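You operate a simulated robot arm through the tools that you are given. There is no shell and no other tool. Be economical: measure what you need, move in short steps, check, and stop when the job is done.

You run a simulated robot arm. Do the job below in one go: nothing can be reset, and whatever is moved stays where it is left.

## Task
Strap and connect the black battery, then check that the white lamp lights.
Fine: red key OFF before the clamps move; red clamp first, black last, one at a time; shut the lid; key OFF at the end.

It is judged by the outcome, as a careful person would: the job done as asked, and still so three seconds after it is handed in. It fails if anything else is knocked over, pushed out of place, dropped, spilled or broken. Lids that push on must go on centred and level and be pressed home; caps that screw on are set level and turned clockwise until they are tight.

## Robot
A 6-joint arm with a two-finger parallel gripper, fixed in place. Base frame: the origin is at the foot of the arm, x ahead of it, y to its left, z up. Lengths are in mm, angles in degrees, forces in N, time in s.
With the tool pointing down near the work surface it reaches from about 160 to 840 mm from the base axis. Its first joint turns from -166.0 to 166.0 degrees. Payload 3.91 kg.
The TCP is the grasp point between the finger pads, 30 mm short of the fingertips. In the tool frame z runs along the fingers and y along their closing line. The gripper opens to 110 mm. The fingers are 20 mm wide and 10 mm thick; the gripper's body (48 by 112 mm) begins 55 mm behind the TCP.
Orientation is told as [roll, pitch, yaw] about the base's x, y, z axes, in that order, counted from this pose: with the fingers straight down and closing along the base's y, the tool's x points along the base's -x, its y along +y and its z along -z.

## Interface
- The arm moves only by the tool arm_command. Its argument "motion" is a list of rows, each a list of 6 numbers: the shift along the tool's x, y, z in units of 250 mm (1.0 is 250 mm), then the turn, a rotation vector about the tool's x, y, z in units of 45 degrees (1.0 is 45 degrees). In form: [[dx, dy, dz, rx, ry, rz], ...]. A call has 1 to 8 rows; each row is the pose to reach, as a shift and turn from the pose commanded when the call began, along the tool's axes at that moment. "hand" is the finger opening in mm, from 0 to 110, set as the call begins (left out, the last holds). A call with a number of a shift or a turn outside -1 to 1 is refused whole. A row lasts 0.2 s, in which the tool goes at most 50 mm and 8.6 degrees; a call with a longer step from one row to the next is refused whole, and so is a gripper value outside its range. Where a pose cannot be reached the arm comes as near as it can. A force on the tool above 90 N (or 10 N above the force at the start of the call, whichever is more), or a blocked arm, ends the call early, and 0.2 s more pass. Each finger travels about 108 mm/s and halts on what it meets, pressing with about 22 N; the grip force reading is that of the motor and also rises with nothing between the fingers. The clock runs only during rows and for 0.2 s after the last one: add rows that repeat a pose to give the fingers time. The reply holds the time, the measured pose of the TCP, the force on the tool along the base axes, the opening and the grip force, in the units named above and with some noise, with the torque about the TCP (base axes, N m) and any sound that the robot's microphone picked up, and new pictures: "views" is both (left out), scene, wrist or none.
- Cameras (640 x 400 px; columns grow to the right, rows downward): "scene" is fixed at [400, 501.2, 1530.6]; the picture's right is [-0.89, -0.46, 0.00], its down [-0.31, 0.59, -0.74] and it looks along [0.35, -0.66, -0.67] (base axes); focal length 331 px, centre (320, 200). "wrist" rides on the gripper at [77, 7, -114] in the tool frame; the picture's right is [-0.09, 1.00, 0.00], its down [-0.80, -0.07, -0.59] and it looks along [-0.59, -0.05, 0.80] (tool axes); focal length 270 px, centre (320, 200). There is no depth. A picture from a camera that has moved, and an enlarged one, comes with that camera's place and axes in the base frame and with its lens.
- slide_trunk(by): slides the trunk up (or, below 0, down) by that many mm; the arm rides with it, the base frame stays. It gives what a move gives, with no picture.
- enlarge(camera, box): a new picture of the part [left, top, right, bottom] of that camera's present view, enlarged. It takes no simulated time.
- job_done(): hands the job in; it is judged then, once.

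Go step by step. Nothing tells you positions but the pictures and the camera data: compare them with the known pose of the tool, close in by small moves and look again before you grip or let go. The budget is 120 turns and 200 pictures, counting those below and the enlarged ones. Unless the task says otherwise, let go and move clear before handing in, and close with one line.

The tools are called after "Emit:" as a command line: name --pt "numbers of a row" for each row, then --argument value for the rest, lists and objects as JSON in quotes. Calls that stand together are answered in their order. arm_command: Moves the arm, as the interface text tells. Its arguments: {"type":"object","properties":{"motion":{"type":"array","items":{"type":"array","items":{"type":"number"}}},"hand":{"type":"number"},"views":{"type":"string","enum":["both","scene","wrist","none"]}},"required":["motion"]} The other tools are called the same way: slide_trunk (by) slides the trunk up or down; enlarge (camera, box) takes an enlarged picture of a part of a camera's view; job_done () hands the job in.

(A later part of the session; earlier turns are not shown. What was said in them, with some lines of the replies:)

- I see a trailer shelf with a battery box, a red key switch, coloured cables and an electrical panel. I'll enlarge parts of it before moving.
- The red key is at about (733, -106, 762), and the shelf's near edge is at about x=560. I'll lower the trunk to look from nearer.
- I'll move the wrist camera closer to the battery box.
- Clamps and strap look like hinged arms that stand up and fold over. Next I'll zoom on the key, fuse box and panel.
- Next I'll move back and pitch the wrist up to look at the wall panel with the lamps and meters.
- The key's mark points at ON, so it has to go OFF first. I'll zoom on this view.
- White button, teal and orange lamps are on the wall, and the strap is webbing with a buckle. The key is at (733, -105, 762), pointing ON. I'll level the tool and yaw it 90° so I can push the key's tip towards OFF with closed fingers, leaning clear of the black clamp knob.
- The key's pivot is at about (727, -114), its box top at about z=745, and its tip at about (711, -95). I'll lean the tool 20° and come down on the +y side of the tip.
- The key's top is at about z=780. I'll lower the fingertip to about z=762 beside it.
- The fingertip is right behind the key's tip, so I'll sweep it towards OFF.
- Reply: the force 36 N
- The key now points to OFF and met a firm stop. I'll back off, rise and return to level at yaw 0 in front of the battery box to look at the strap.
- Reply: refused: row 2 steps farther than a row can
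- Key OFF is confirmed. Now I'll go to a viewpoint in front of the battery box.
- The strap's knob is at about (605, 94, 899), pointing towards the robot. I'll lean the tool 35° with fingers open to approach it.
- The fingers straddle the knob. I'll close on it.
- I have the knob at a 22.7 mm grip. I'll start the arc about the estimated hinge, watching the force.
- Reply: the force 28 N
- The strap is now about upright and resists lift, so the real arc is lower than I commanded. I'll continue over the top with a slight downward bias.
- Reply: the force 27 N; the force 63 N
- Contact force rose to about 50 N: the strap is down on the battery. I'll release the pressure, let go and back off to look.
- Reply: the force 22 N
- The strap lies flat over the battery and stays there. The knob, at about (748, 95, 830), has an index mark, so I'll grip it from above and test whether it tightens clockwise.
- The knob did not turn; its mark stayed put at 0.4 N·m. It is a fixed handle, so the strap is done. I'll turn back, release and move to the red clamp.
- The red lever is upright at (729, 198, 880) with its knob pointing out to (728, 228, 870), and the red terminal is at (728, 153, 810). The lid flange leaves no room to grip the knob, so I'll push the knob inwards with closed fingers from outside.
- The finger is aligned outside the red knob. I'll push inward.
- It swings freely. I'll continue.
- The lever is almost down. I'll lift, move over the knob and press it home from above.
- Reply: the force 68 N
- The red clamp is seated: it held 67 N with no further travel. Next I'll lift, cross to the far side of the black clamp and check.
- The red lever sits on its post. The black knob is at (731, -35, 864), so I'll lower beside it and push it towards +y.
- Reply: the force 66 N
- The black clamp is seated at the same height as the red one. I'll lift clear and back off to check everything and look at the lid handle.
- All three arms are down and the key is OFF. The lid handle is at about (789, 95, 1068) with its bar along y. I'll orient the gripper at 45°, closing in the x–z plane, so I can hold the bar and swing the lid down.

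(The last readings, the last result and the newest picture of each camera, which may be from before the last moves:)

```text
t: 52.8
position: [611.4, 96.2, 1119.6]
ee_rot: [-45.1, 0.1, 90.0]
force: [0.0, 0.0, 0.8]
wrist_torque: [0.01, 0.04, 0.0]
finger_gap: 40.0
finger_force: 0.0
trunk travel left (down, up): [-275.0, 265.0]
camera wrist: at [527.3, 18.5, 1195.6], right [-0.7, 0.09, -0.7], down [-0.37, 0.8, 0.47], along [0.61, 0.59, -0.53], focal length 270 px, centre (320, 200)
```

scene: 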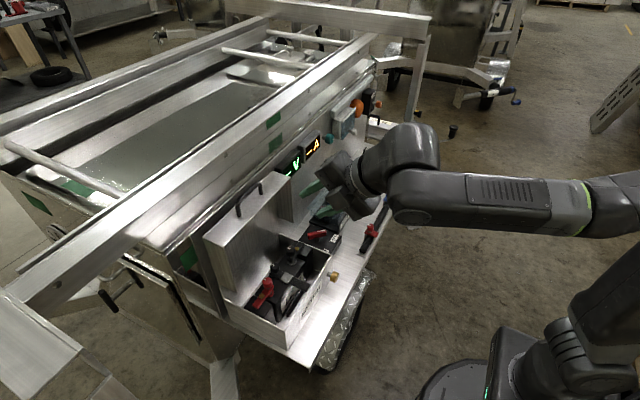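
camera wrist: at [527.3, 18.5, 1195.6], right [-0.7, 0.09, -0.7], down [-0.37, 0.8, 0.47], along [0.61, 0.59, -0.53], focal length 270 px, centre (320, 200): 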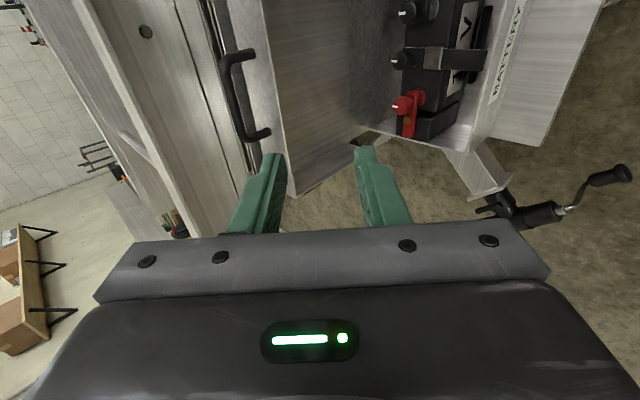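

Emit:
enlarge --camera "wrist" --box '[180, 20, 340, 200]'

Emit:
enlarge --camera "scene" --box '[200, 170, 290, 250]'

```text
2.22 times, centred on (260, 110) of wrist
camera zoom: at [527.3, 18.5, 1195.6], right [-0.7, 0.09, -0.7], down [-0.37, 0.8, 0.47], along [0.61, 0.59, -0.53], focal length 601 px, centre (453, 400)
```

zoom: 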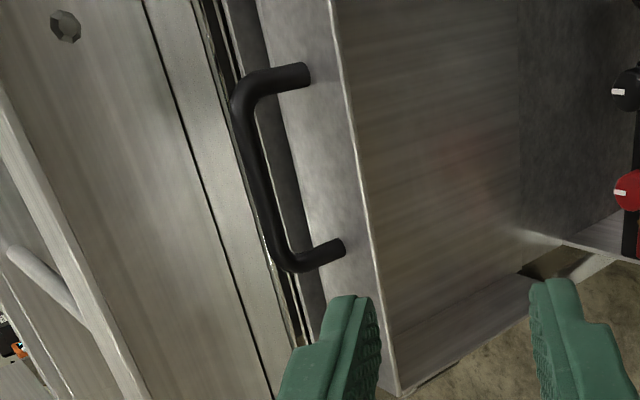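

```text
5.00 times, centred on (245, 210) of scene
camera zoom: at [400.0, 501.2, 1530.6], right [-0.89, -0.46, 0.0], down [-0.31, 0.59, -0.74], along [0.35, -0.66, -0.67], focal length 1655 px, centre (695, 150)
```

zoom: 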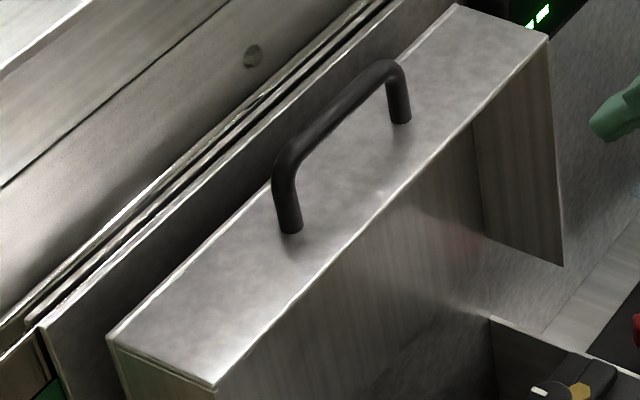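

The handle bar's midpoint is at (793, 92, 1064). I'll move to the pre-grasp and then slide the fingers around the bar.

Emit:
arm_command --pt "0.005 -0.12 0.09 0 0 0" --pt "0.01 -0.24 0.19 0 0 0" --pt "0.016 -0.356 0.279 0 0 0" --pt "0.016 -0.356 0.279 0 0 0" --hand 32 --views "wrist"

Emit:
enlarge --camera "wrist" --box '[220, 20, 420, 220]'

```text
t: 53.8
position: [724.7, 90.6, 1135.5]
ee_rot: [-44.9, 0.0, 90.0]
force: [0.1, -0.2, -0.1]
wrist_torque: [0.01, 0.03, 0.01]
finger_gap: 32.4
finger_force: 0.2
trunk travel left (down, up): [-275.0, 265.0]
camera wrist: at [638.7, 13.6, 1210.9], right [-0.7, 0.09, -0.7], down [-0.37, 0.8, 0.47], along [0.61, 0.59, -0.53], focal length 270 px, centre (320, 200)
```

wrist: 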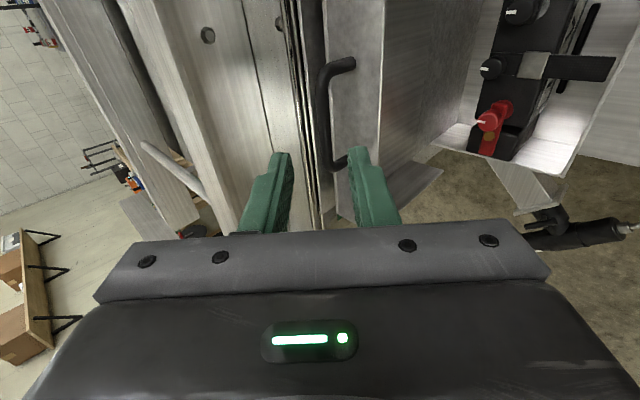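

```text
2.00 times, centred on (320, 120) of wrist
camera zoom: at [638.7, 13.6, 1210.9], right [-0.7, 0.09, -0.7], down [-0.37, 0.8, 0.47], along [0.61, 0.59, -0.53], focal length 541 px, centre (320, 360)
```

zoom: 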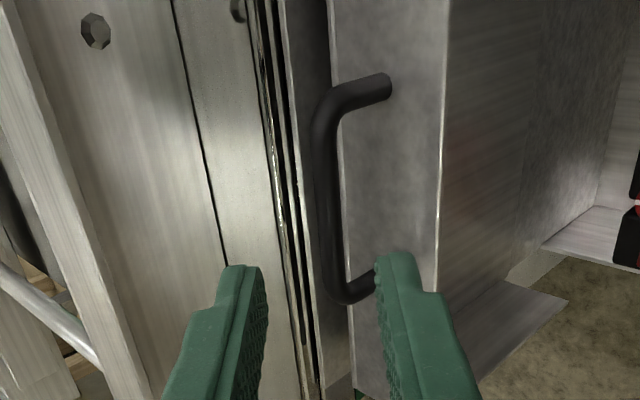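

Emit:
arm_command --pt "0 0.006 0.12 0 0 0" --pt "0 0.006 0.22 0 0 0" --pt "0 0.006 0.32 0 0 0" --pt "0 0.006 0.32 0 0 0" --views "both"

Emit:
enlarge --camera "scene" --box '[200, 150, 310, 250]'

Emit:
enlarge --camera "wrist" --box '[220, 40, 420, 220]'

```text
t: 54.8
position: [780.0, 91.1, 1075.4]
ee_rot: [-45.0, 0.0, 90.0]
force: [-0.2, -0.3, 0.0]
wrist_torque: [0.01, 0.02, -0.03]
finger_gap: 31.9
finger_force: 0.1
trunk travel left (down, up): [-275.0, 265.0]
camera wrist: at [694.1, 13.9, 1151.8], right [-0.7, 0.09, -0.7], down [-0.37, 0.8, 0.47], along [0.61, 0.59, -0.53], focal length 270 px, centre (320, 200)
```

scene: 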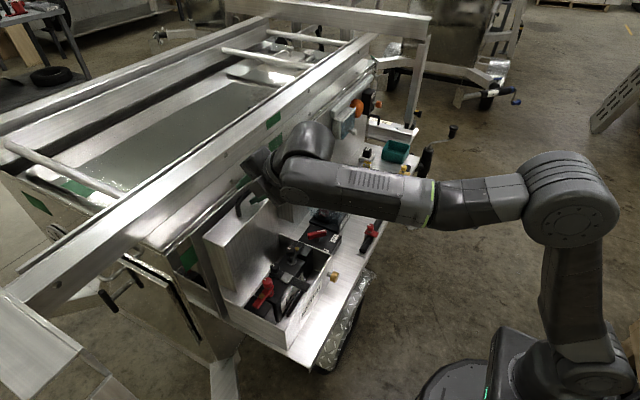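
wrist: 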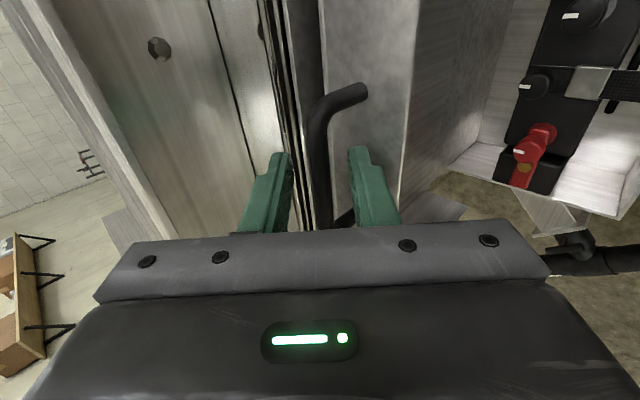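

```text
4.00 times, centred on (255, 200) of scene
camera zoom: at [400.0, 501.2, 1530.6], right [-0.89, -0.46, 0.0], down [-0.31, 0.59, -0.74], along [0.35, -0.66, -0.67], focal length 1324 px, centre (580, 200)
```

zoom: 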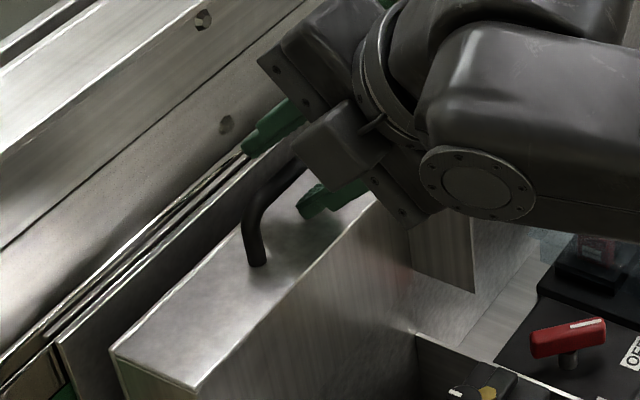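

```text
2.22 times, centred on (320, 130) of wrist
camera zoom: at [694.1, 13.9, 1151.8], right [-0.7, 0.09, -0.7], down [-0.37, 0.8, 0.47], along [0.61, 0.59, -0.53], focal length 601 px, centre (320, 356)
```

zoom: 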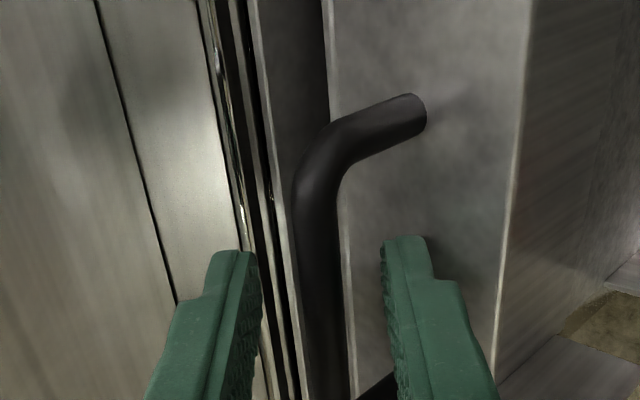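

The bar is between the fingers. I'll close.

Emit:
arm_command --pt "0 0 0 0 0 0" --pt "0 0 0 0 0 0" --pt "0 0 0 0 0 0" --hand 2 --views "none"

```text
t: 55.6
position: [778.1, 90.7, 1075.3]
ee_rot: [-44.9, 0.0, 89.8]
force: [-6.8, -0.7, -6.8]
wrist_torque: [0.33, 0.15, -0.3]
finger_gap: 9.2
finger_force: 45.1
trunk travel left (down, up): [-275.0, 265.0]
```

Emit:
arm_command --pt "0 0.029 -0.022 0 0 0" --pt "0 0.059 -0.043 0 0 0" --pt "0 0.09 -0.063 0 0 0" --pt "0 0.121 -0.081 0 0 0" --pt "0 0.121 -0.081 0 0 0" --views "scene"

Emit:
enlarge --camera "scene" --box '[190, 150, 330, 280]'

```text
t: 56.8
position: [746.4, 90.7, 1069.9]
ee_rot: [-44.9, 0.0, 90.0]
force: [1.6, -3.8, -6.7]
wrist_torque: [0.23, 0.05, -0.29]
finger_gap: 9.2
finger_force: 44.9
trunk travel left (down, up): [-275.0, 265.0]
```

scene: 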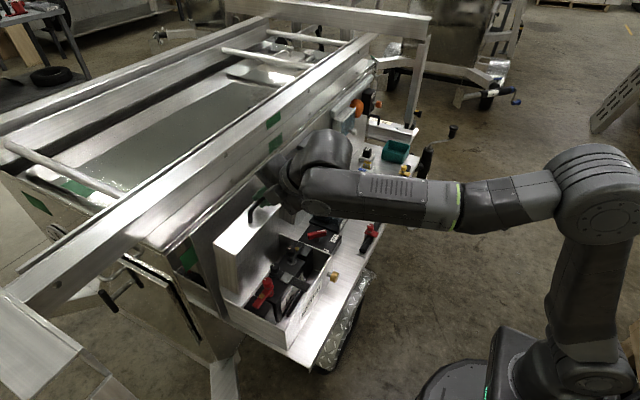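

```text
3.08 times, centred on (260, 215) of scene
camera zoom: at [400.0, 501.2, 1530.6], right [-0.89, -0.46, 0.0], down [-0.31, 0.59, -0.74], along [0.35, -0.66, -0.67], focal length 1018 px, centre (505, 154)
```

zoom: 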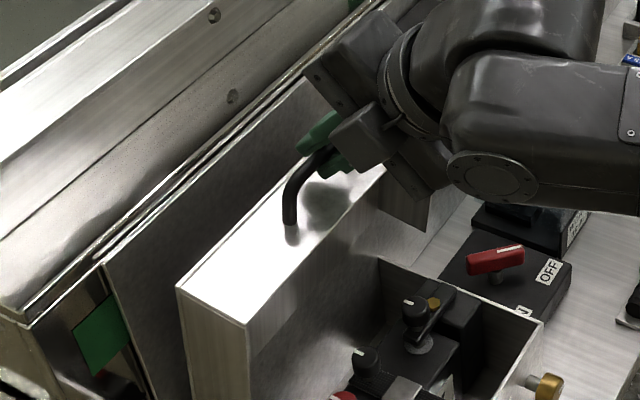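

The lid swings with little force. I'll continue the arc.

Emit:
arm_command --pt "0 0.066 -0.032 0 0 0" --pt "0 0.134 -0.059 0 0 0" --pt "0 0.204 -0.079 0 0 0" --pt "0 0.275 -0.093 0 0 0" --pt "0 0.275 -0.093 0 0 0" --views "none"

```text
t: 58.0
position: [678.5, 91.8, 1037.0]
ee_rot: [-45.0, 0.1, 90.0]
force: [-0.3, -4.7, 1.6]
wrist_torque: [0.11, 0.04, -0.11]
finger_gap: 9.0
finger_force: 44.9
trunk travel left (down, up): [-275.0, 265.0]
```

Emit:
arm_command --pt "0 0.073 -0.008 0 0 0" --pt "0 0.146 -0.009 0 0 0" --pt "0 0.218 -0.005 0 0 0" --pt "0 0.291 0.007 0 0 0" --pt "0 0.362 0.024 0 0 0" --pt "0 0.431 0.048 0 0 0" --pt "0 0.431 0.048 0 0 0" --views "scene"

Emit:
enlarge --camera "scene" --box '[190, 180, 370, 320]'

```text
t: 59.6
position: [612.4, 91.3, 949.9]
ee_rot: [-45.0, -0.1, 89.9]
force: [-2.2, -5.6, 0.5]
wrist_torque: [-0.32, 0.04, -0.01]
finger_gap: 9.2
finger_force: 45.4
trunk travel left (down, up): [-275.0, 265.0]
```

scene: 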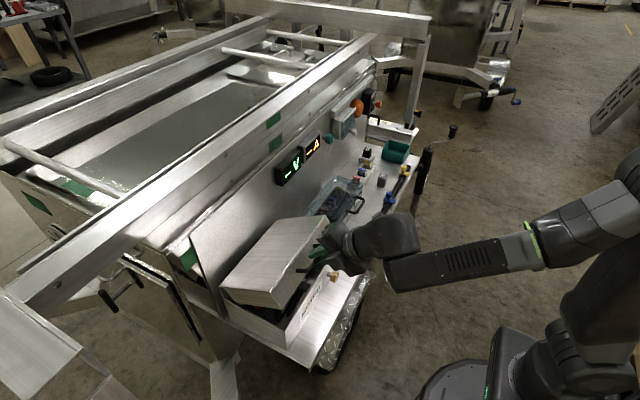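

```text
2.86 times, centred on (280, 250) of scene
camera zoom: at [400.0, 501.2, 1530.6], right [-0.89, -0.46, 0.0], down [-0.31, 0.59, -0.74], along [0.35, -0.66, -0.67], focal length 946 px, centre (434, 57)
```

zoom: 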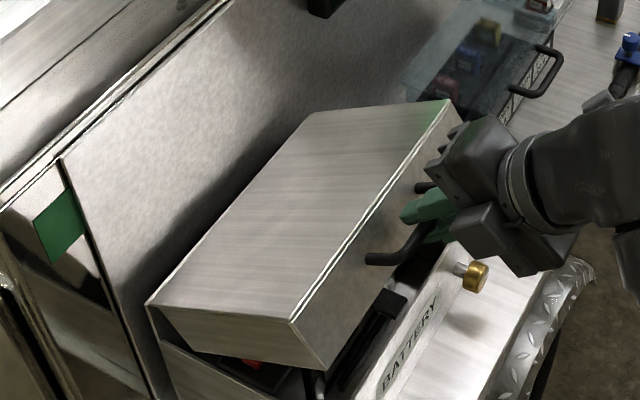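

Emit:
arm_command --pt "0 0.067 0.029 0 0 0" --pt "0 0.131 0.064 0 0 0" --pt "0 0.191 0.105 0 0 0" --pt "0 0.249 0.151 0 0 0" --pt "0 0.301 0.201 0 0 0" --pt "0 0.301 0.201 0 0 0" --views "scene"

Emit:
enlarge --camera "scene" --box '[200, 200, 360, 340]'

```text
t: 61.0
position: [593.9, 91.6, 862.1]
ee_rot: [-44.9, 0.0, 90.1]
force: [5.0, -0.7, -0.5]
wrist_torque: [-0.06, 0.04, 0.52]
finger_gap: 8.9
finger_force: 44.6
trunk travel left (down, up): [-275.0, 265.0]
```

scene: 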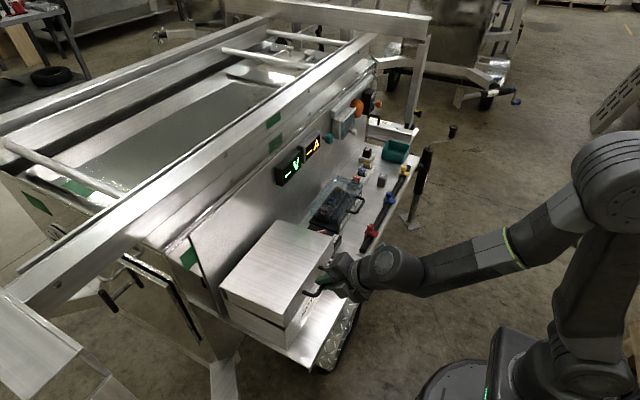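

```text
2.86 times, centred on (280, 270) of scene
camera zoom: at [400.0, 501.2, 1530.6], right [-0.89, -0.46, 0.0], down [-0.31, 0.59, -0.74], along [0.35, -0.66, -0.67], focal length 946 px, centre (434, 0)
```

zoom: 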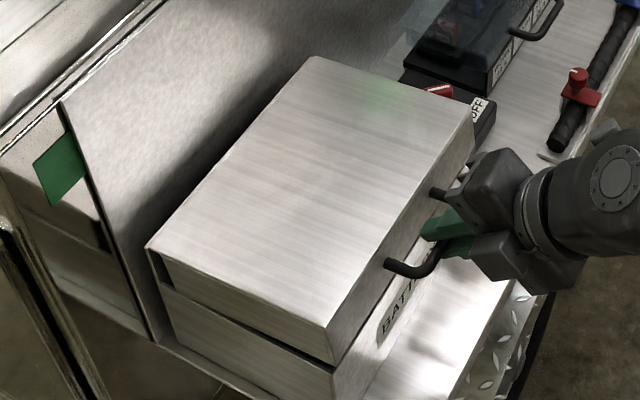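

Emit:
arm_command --pt "0 0.03 0.033 0 0 0" --pt "0 0.048 0.055 0 0 0" --pt "0 0.055 0.065 0 0 0" --pt "0 0.055 0.065 0 0 0" --views "scene"

Emit:
enlarge --camera "scene" --box '[200, 200, 360, 360]'

```text
t: 62.0
position: [594.9, 92.5, 843.2]
ee_rot: [-45.2, 0.1, 90.1]
force: [3.7, 2.9, 11.2]
wrist_torque: [-0.18, -0.13, 0.5]
finger_gap: 9.5
finger_force: 44.9
trunk travel left (down, up): [-275.0, 265.0]
```

scene: 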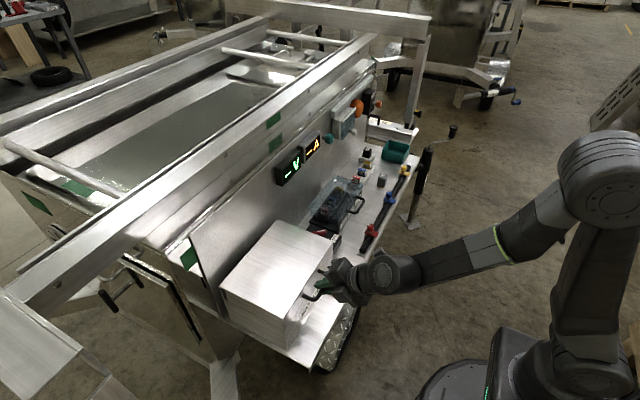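

```text
2.50 times, centred on (280, 280) of scene
camera zoom: at [400.0, 501.2, 1530.6], right [-0.89, -0.46, 0.0], down [-0.31, 0.59, -0.74], along [0.35, -0.66, -0.67], focal length 828 px, centre (420, 0)
```

zoom: 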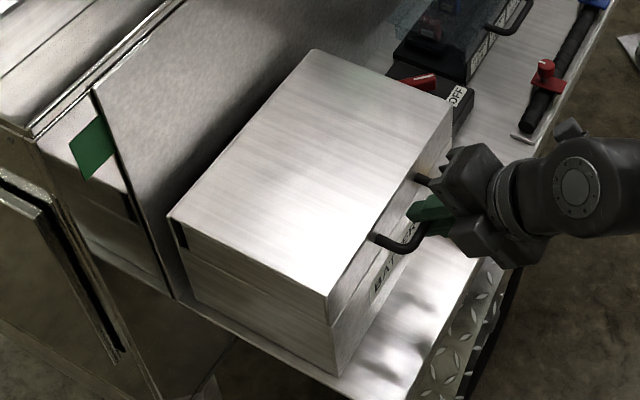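

The lid is shut. I'll press slightly to make sure it is home, then let go and back off.

Emit:
arm_command --pt "0 0.011 0.011 0 0 0" --pt "0 0.011 0.011 0 0 0" --views "none"

Emit:
arm_command --pt "0 -0.015 -0.015 0 0 0" --pt "0 -0.015 -0.015 0 0 0" --views "none"

Emit:
arm_command --pt "0 0 0 0 0 0" --pt "0 0 -0.1 0 0 0" --pt "0 0 -0.28 0 0 0" --pt "0 0 -0.46 0 0 0" --pt "0 -0.1 -0.62 0 0 0" --hand 32 --views "both"

Emit:
enlarge --camera "scene" --box '[200, 200, 360, 360]'

```text
t: 62.6
position: [596.6, 91.2, 840.8]
ee_rot: [-45.4, 0.0, 90.0]
force: [4.2, 4.1, 33.6]
wrist_torque: [-0.13, -0.4, 0.52]
finger_gap: 9.4
finger_force: 45.5
trunk travel left (down, up): [-275.0, 265.0]
```

```text
t: 63.2
position: [597.0, 92.1, 843.3]
ee_rot: [-45.0, 0.1, 89.9]
force: [10.3, 0.9, 15.5]
wrist_torque: [-0.55, -0.22, 0.14]
finger_gap: 9.4
finger_force: 44.6
trunk travel left (down, up): [-275.0, 265.0]
```

```text
t: 64.4
position: [504.2, 94.2, 968.8]
ee_rot: [-44.9, 0.2, 90.0]
force: [0.1, -0.3, 0.6]
wrist_torque: [0.01, 0.03, 0.03]
finger_gap: 32.2
finger_force: 0.1
trunk travel left (down, up): [-275.0, 265.0]
camera wrist: at [418.9, 16.3, 1044.3], right [-0.7, 0.09, -0.7], down [-0.37, 0.8, 0.47], along [0.61, 0.59, -0.53], focal length 270 px, centre (320, 200)
```

scene: 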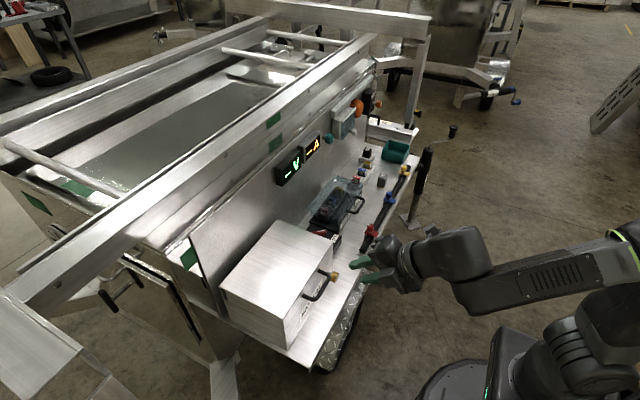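
wrist: 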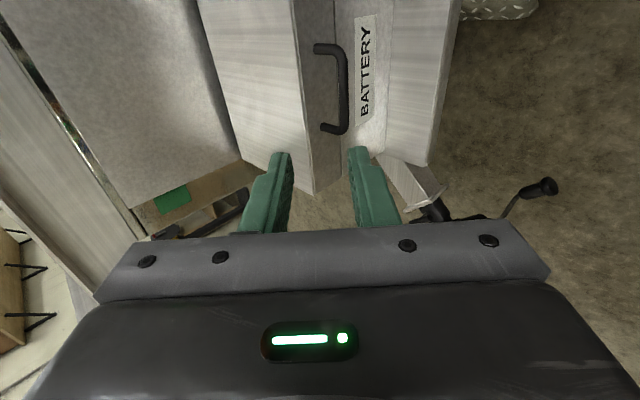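

```text
2.50 times, centred on (280, 280) of scene
camera zoom: at [400.0, 501.2, 1530.6], right [-0.89, -0.46, 0.0], down [-0.31, 0.59, -0.74], along [0.35, -0.66, -0.67], focal length 828 px, centre (420, 0)
```

zoom: 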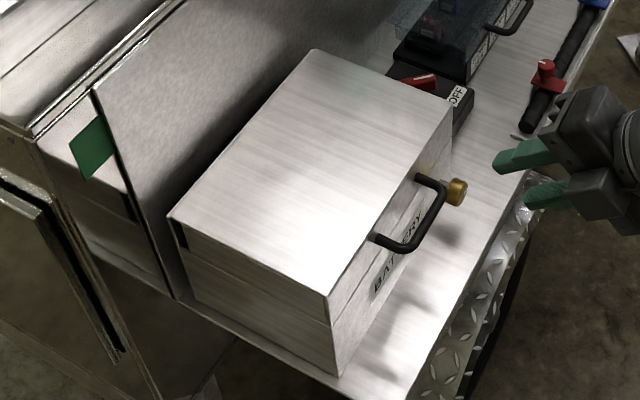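

The lid is shut. Now I'll re-level the tool at yaw 90 and go to the -y side of the key to push it ON.

Emit:
arm_command --pt "0 0 0 -0.17 0 0" --pt "0 0 0 -0.34 0 0" --pt "0 0 0 -0.51 0 0" --pt "0 0 0 -0.68 0 0" --pt "0 0 0 -0.85 0 0" --pt "0 0 0 -1.0 0 0" --hand 0 --views "none"

Emit:
arm_command --pt "0.14 -0.11 0 0 0 0" --pt "0.28 -0.22 0 0 0 0" --pt "0.42 -0.34 0 0 0 0" --pt "0.56 -0.46 0 0 0 0" --pt "0.7 -0.58 0 0 0.11 0" --pt "0.84 -0.7 0 0 0.22 0" --pt "0.97 -0.8 0 0 0.333 0" --pt "0.97 -0.8 0 0 0.333 0" --views "wrist"

Emit:
enlarge --camera "wrist" --box '[200, 20, 440, 220]'

```text
t: 65.8
position: [504.7, 91.2, 969.2]
ee_rot: [0.2, 0.0, 90.1]
force: [-0.7, 0.1, -0.5]
wrist_torque: [-0.01, -0.03, 0.01]
finger_gap: 0.0
finger_force: 21.9
trunk travel left (down, up): [-275.0, 265.0]
```

```text
t: 67.6
position: [704.4, -153.3, 969.0]
ee_rot: [-0.1, 15.0, 90.1]
force: [-0.3, -0.8, 0.7]
wrist_torque: [0.0, 0.02, -0.02]
finger_gap: 0.1
finger_force: 22.2
trunk travel left (down, up): [-275.0, 265.0]
camera wrist: at [698.5, -198.1, 1100.0], right [-1.0, 0.09, -0.02], down [0.07, 0.93, 0.37], along [0.05, 0.36, -0.93], focal length 270 px, centre (320, 200)
```

wrist: 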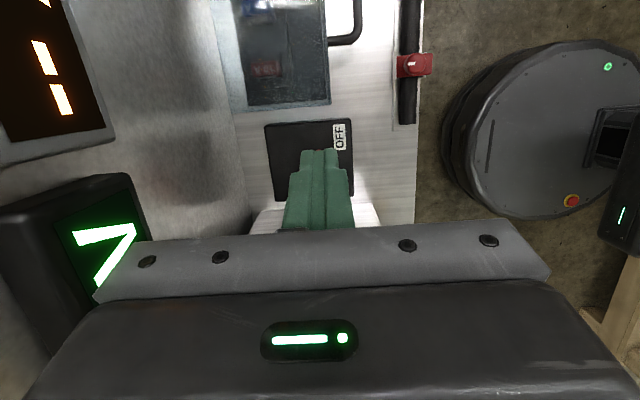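

```text
2.00 times, centred on (320, 120) of wrist
camera zoom: at [698.5, -198.1, 1100.0], right [-1.0, 0.09, -0.02], down [0.07, 0.93, 0.37], along [0.05, 0.36, -0.93], focal length 541 px, centre (320, 360)
```

zoom: 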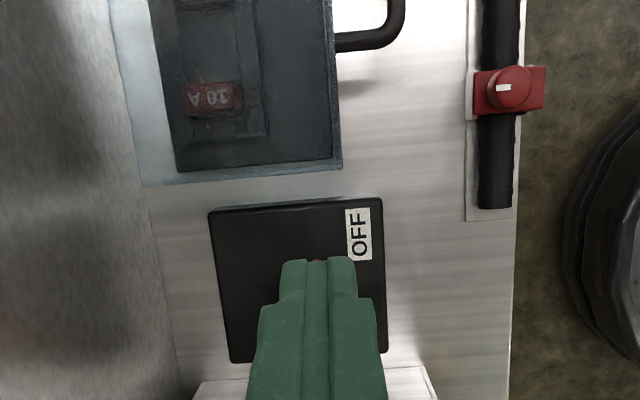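

Emit:
arm_command --pt "-0.045 -0.005 0.172 0 0 0" --pt "-0.09 -0.005 0.344 0 0 0" --pt "-0.135 -0.005 0.516 0 0 0" --pt "-0.157 -0.005 0.6 0 0 0" --pt "-0.157 -0.005 0.6 0 0 0" --views "both"

Emit:
enlarge --camera "scene" --box '[290, 170, 380, 250]'

Emit:
enlarge --camera "wrist" --box '[200, 20, 440, 220]'

```text
t: 68.8
position: [705.3, -151.0, 814.3]
ee_rot: [0.0, 15.1, 90.0]
force: [0.5, -0.3, -0.4]
wrist_torque: [0.0, -0.04, 0.02]
finger_gap: 0.1
finger_force: 21.3
trunk travel left (down, up): [-275.0, 265.0]
camera wrist: at [698.5, -196.2, 944.9], right [-1.0, 0.09, -0.02], down [0.07, 0.93, 0.37], along [0.05, 0.36, -0.93], focal length 270 px, centre (320, 200)
```

scene: 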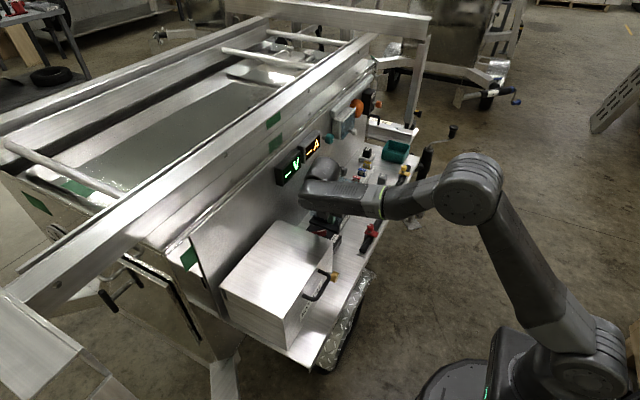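
wrist: 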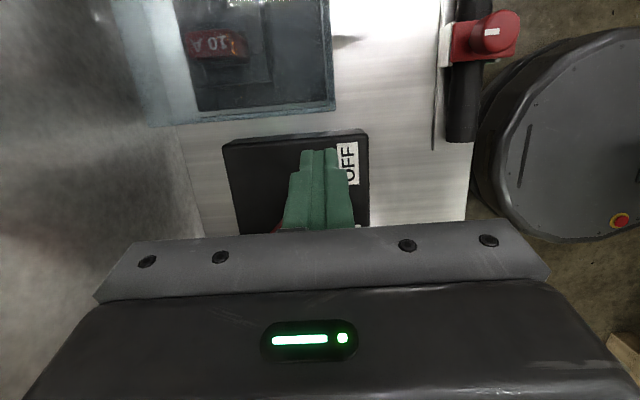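

```text
5.00 times, centred on (335, 210) of scene
camera zoom: at [400.0, 501.2, 1530.6], right [-0.89, -0.46, 0.0], down [-0.31, 0.59, -0.74], along [0.35, -0.66, -0.67], focal length 1655 px, centre (245, 150)
```

zoom: 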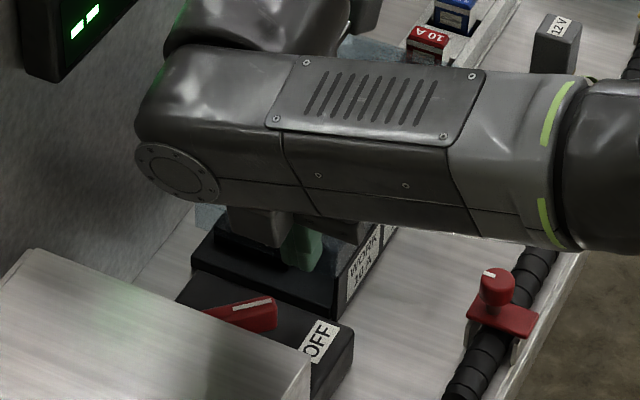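

```text
2.00 times, centred on (320, 120) of wrist
camera zoom: at [698.5, -196.2, 944.9], right [-1.0, 0.09, -0.02], down [0.07, 0.93, 0.37], along [0.05, 0.36, -0.93], focal length 541 px, centre (320, 360)
```

zoom: 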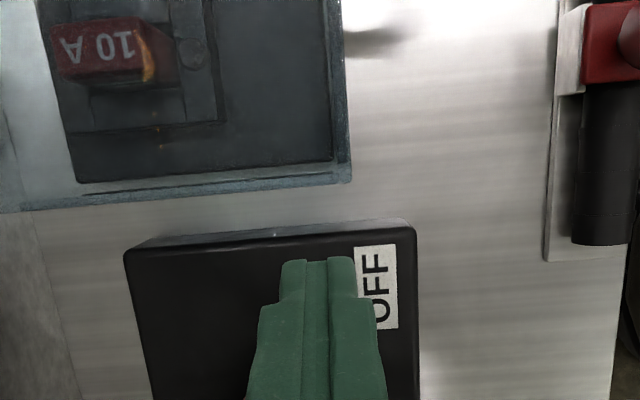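

Emit:
arm_command --pt "-0.006 0 0.046 0 0 0" --pt "-0.012 0 0.092 0 0 0" --pt "-0.012 0 0.092 0 0 0" --views "scene"

Emit:
arm_command --pt "-0.033 -0.002 -0.009 0 0 0" --pt "-0.066 -0.004 -0.018 0 0 0" --pt "-0.09 -0.002 -0.024 0 0 0" --pt "-0.112 0 -0.03 0 0 0" --pt "-0.132 0.006 -0.035 0 0 0" --pt "-0.151 0.012 -0.04 0 0 0" --pt "-0.182 0.02 -0.049 0 0 0" --pt "-0.182 0.02 -0.049 0 0 0" --views "both"

Emit:
enlarge --camera "scene" --box '[260, 90, 420, 250]'

Emit:
enlarge --camera "wrist" --box '[200, 20, 440, 220]'

```text
t: 69.6
position: [705.6, -155.4, 793.3]
ee_rot: [0.0, 15.0, 90.0]
force: [-0.4, 0.0, 0.3]
wrist_torque: [0.0, 0.02, 0.01]
finger_gap: 0.4
finger_force: 22.4
trunk travel left (down, up): [-275.0, 265.0]
```

scene: 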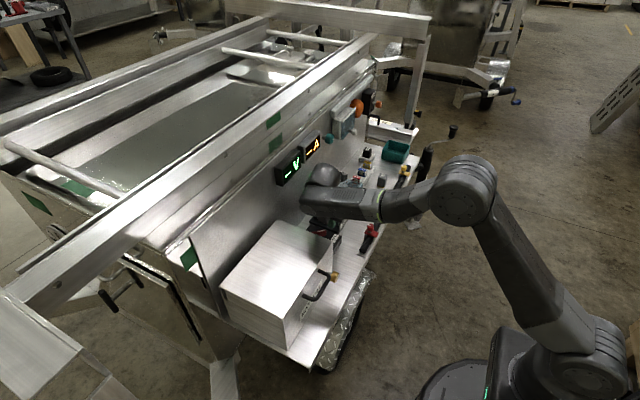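

```text
t: 71.4
position: [702.3, -106.8, 793.5]
ee_rot: [-0.1, 14.8, 90.1]
force: [0.4, 0.3, 0.2]
wrist_torque: [-0.01, -0.01, 0.02]
finger_gap: 0.1
finger_force: 21.7
trunk travel left (down, up): [-275.0, 265.0]
camera wrist: at [695.0, -151.3, 922.6], right [-1.0, 0.08, -0.02], down [0.07, 0.93, 0.37], along [0.05, 0.37, -0.93], focal length 270 px, centre (320, 200)
```

scene: 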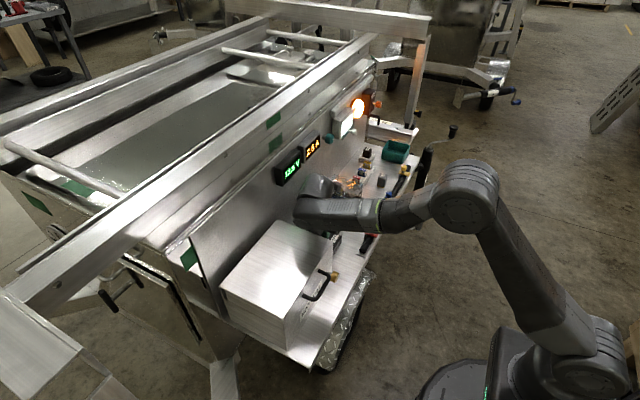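
wrist: 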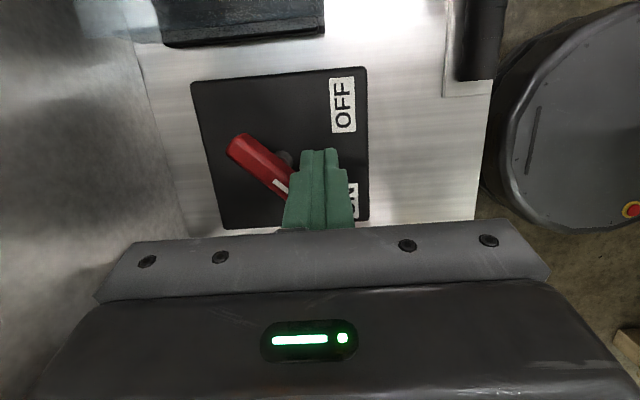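

```text
2.50 times, centred on (340, 170) of scene
camera zoom: at [400.0, 501.2, 1530.6], right [-0.89, -0.46, 0.0], down [-0.31, 0.59, -0.74], along [0.35, -0.66, -0.67], focal length 828 px, centre (270, 275)
```

zoom: 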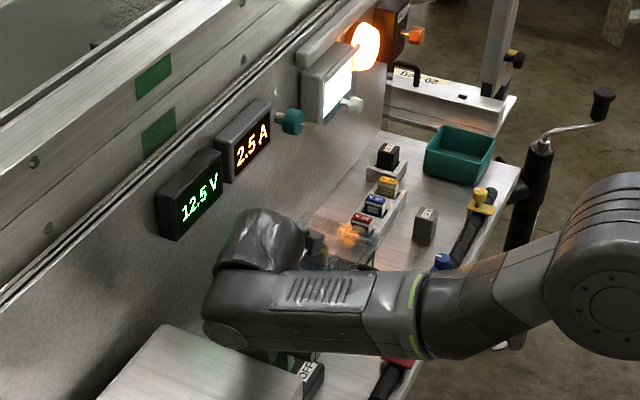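

```text
2.00 times, centred on (320, 120) of wrist
camera zoom: at [695.0, -151.3, 922.6], right [-1.0, 0.08, -0.02], down [0.07, 0.93, 0.37], along [0.05, 0.37, -0.93], focal length 541 px, centre (320, 360)
```

zoom: 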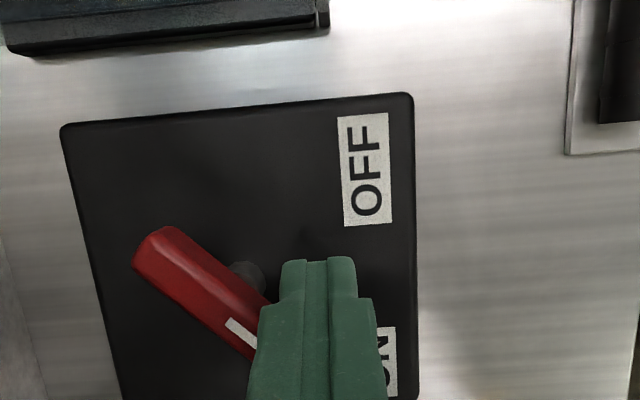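

The key is ON: the meters read 12.5 V and 2.5 A, and the white lamp is lit, along with the orange beacon. Now I'll lift over to the +y side of the key to turn it back OFF.

Emit:
arm_command --pt "0.05 0 -0.16 0 0 0" --pt "0.09 0 -0.32 0 0 0" --pt "0.124 0 -0.464 0 -0.15 0" --pt "0.1 -0.005 -0.47 0 -0.3 0" --pt "0.06 -0.01 -0.48 0 -0.45 0" --pt "0.03 -0.02 -0.494 0 -0.62 0" --pt "0.012 -0.02 -0.494 0 -0.777 0" --pt "0.012 -0.02 -0.494 0 -0.777 0" --views "both"

Emit:
enlarge --camera "scene" --box '[260, 70, 420, 230]'

Emit:
enlarge --camera "wrist" --box '[200, 20, 440, 220]'

```text
t: 73.2
position: [704.8, -78.9, 912.0]
ee_rot: [0.0, -20.1, 90.0]
force: [0.6, 0.0, -0.3]
wrist_torque: [0.03, 0.0, -0.02]
finger_gap: 0.2
finger_force: 22.8
trunk travel left (down, up): [-275.0, 265.0]
camera wrist: at [699.2, -190.7, 992.1], right [-1.0, 0.08, 0.03], down [0.07, 0.55, 0.83], along [0.05, 0.83, -0.55], focal length 270 px, centre (320, 200)
```

scene: 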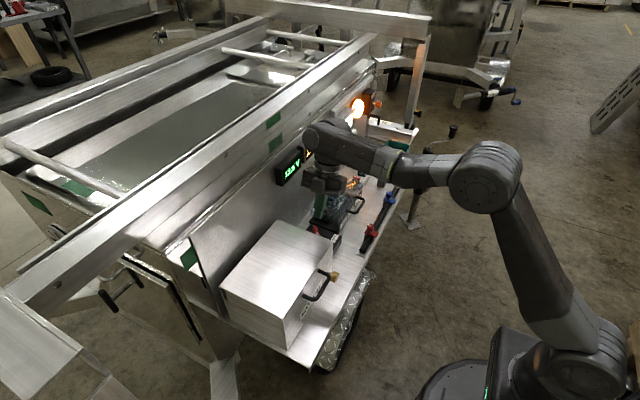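
wrist: 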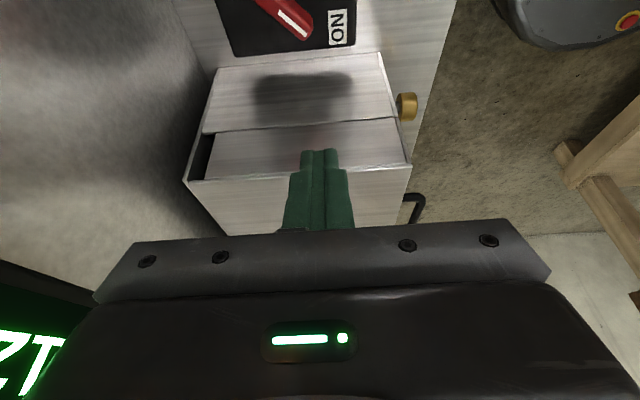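

```text
2.50 times, centred on (340, 150) of scene
camera zoom: at [400.0, 501.2, 1530.6], right [-0.89, -0.46, 0.0], down [-0.31, 0.59, -0.74], along [0.35, -0.66, -0.67], focal length 828 px, centre (270, 325)
```

zoom: 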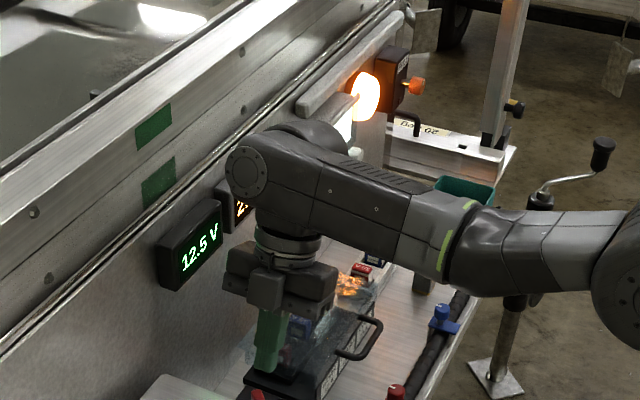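

```text
2.00 times, centred on (320, 120) of wrist
camera zoom: at [699.2, -190.7, 992.1], right [-1.0, 0.08, 0.03], down [0.07, 0.55, 0.83], along [0.05, 0.83, -0.55], focal length 541 px, centre (320, 360)
```

zoom: 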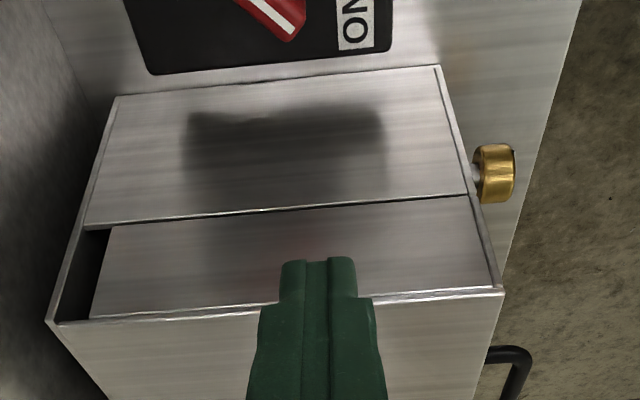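

Emit:
arm_command --pt "0.054 -0.003 0.153 0 0 0" --pt "0.108 -0.006 0.306 0 0 0" --pt "0.162 -0.008 0.46 0 0 0" --pt "0.162 -0.008 0.46 0 0 0" --views "wrist"

```text
t: 74.2
position: [709.4, -77.3, 790.2]
ee_rot: [0.0, -20.0, 90.0]
force: [0.6, -0.2, -0.3]
wrist_torque: [0.0, 0.07, -0.02]
finger_gap: 0.0
finger_force: 22.2
trunk travel left (down, up): [-275.0, 265.0]
camera wrist: at [702.7, -189.3, 871.1], right [-1.0, 0.08, 0.03], down [0.07, 0.55, 0.83], along [0.05, 0.83, -0.55], focal length 270 px, centre (320, 200)
```

wrist: 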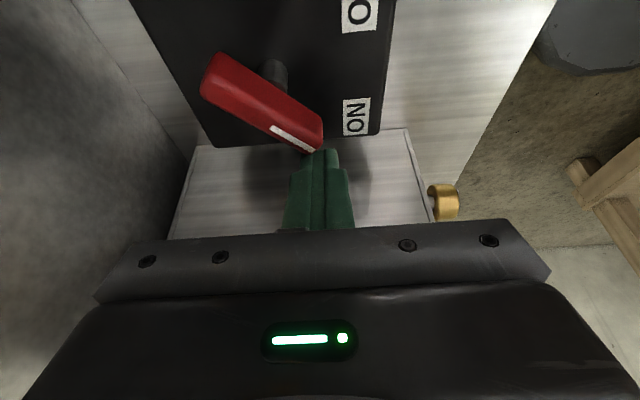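

The geometry matches the first time, so I'll repeat the same sweep to OFF.

Emit:
arm_command --pt "0.027 0.006 -0.01 0 0 0" --pt "0.053 0.01 -0.019 0 0 0" --pt "0.076 0.014 -0.027 0 0 0" --pt "0.098 0.016 -0.035 0 0 0" --pt "0.116 0.022 -0.042 0 0 0" --pt "0.135 0.028 -0.049 0 0 0" --pt "0.164 0.036 -0.06 0 0 0" --pt "0.164 0.036 -0.06 0 0 0" --views "wrist"

Emit:
arm_command --pt "-0.03 0 0.011 0 0 0" --pt "-0.08 0 -0.13 0 0 0" --pt "-0.13 0 -0.28 0 0 0" --pt "-0.15 0.1 -0.42 0 0.15 0" --pt "-0.17 0.24 -0.5 0 0.3 0" --pt "-0.17 0.4 -0.56 0 0.444 0" --pt "-0.17 0.57 -0.58 0 0.444 0" --pt "-0.17 0.75 -0.6 0 0.444 0" --views "both"

Emit:
enlarge --camera "scene" --box '[190, 90, 420, 330]'

Emit:
enlarge --camera "scene" --box '[295, 200, 365, 260]'

```text
t: 76.0
position: [698.3, -118.1, 790.5]
ee_rot: [0.0, -19.9, 90.2]
force: [0.0, 23.0, 2.0]
wrist_torque: [0.35, 0.02, 0.19]
finger_gap: 0.0
finger_force: 22.1
trunk travel left (down, up): [-275.0, 265.0]
camera wrist: at [692.1, -229.4, 872.0], right [-1.0, 0.08, 0.03], down [0.07, 0.55, 0.83], along [0.05, 0.83, -0.55], focal length 270 px, centre (320, 200)
```

wrist: 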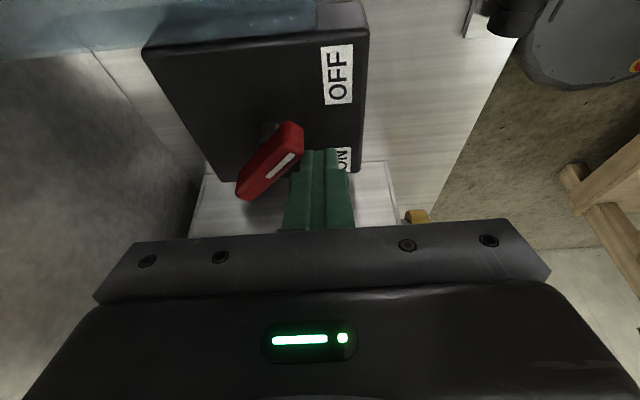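

```text
t: 77.8
position: [510.4, -130.5, 943.9]
ee_rot: [-0.1, 0.1, 90.0]
force: [0.1, -0.1, -0.2]
wrist_torque: [0.03, -0.01, 0.0]
finger_gap: 0.0
finger_force: 21.8
trunk travel left (down, up): [-275.0, 265.0]
camera wrist: at [503.8, -208.1, 1058.9], right [-1.0, 0.09, 0.0], down [0.07, 0.8, 0.59], along [0.05, 0.59, -0.8], focal length 270 px, centre (320, 200)
```

scene: 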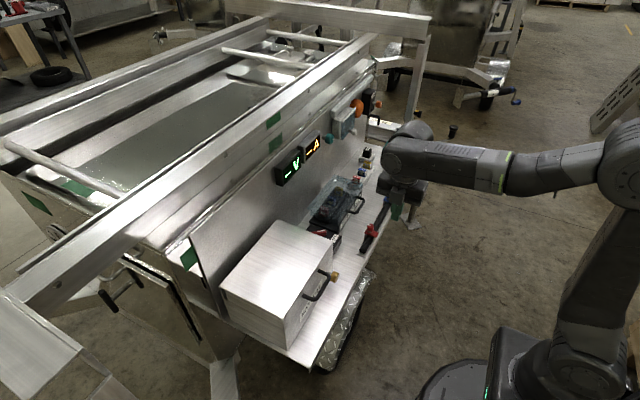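
wrist: 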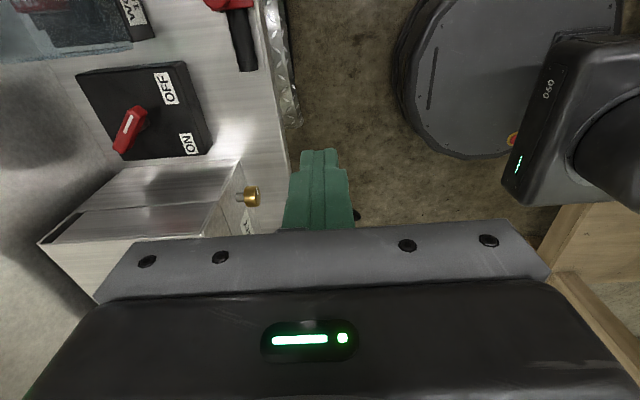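

```text
1.67 times, centred on (305, 210) of scene
camera zoom: at [400.0, 501.2, 1530.6], right [-0.89, -0.46, 0.0], down [-0.31, 0.59, -0.74], along [0.35, -0.66, -0.67], focal length 552 px, centre (345, 183)
```

zoom: 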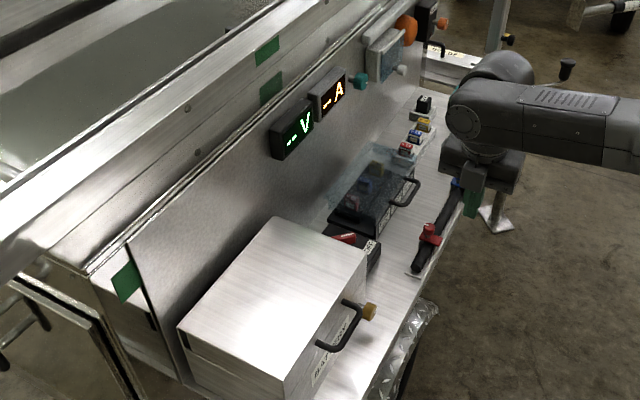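

```text
6.67 times, centred on (330, 230) of scene
camera zoom: at [400.0, 501.2, 1530.6], right [-0.89, -0.46, 0.0], down [-0.31, 0.59, -0.74], along [0.35, -0.66, -0.67], focal length 2207 px, centre (253, 0)
```

zoom: 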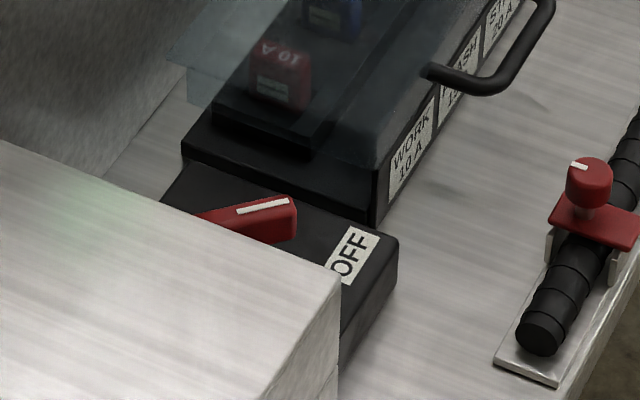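

The key points to OFF, the meters are blank again and the lamps are out. The lid is shut and the arm is clear, so I'm handing in.

Emit:
job_done

```text
The job is handed in.
```

The black battery is strapped and connected, and the white lamp lit when I switched the key ON (12.5 V, 2.5 A on the meters). I turned the key OFF before moving the clamps, then connected red first and black last. The lid is shut and the key is OFF again.
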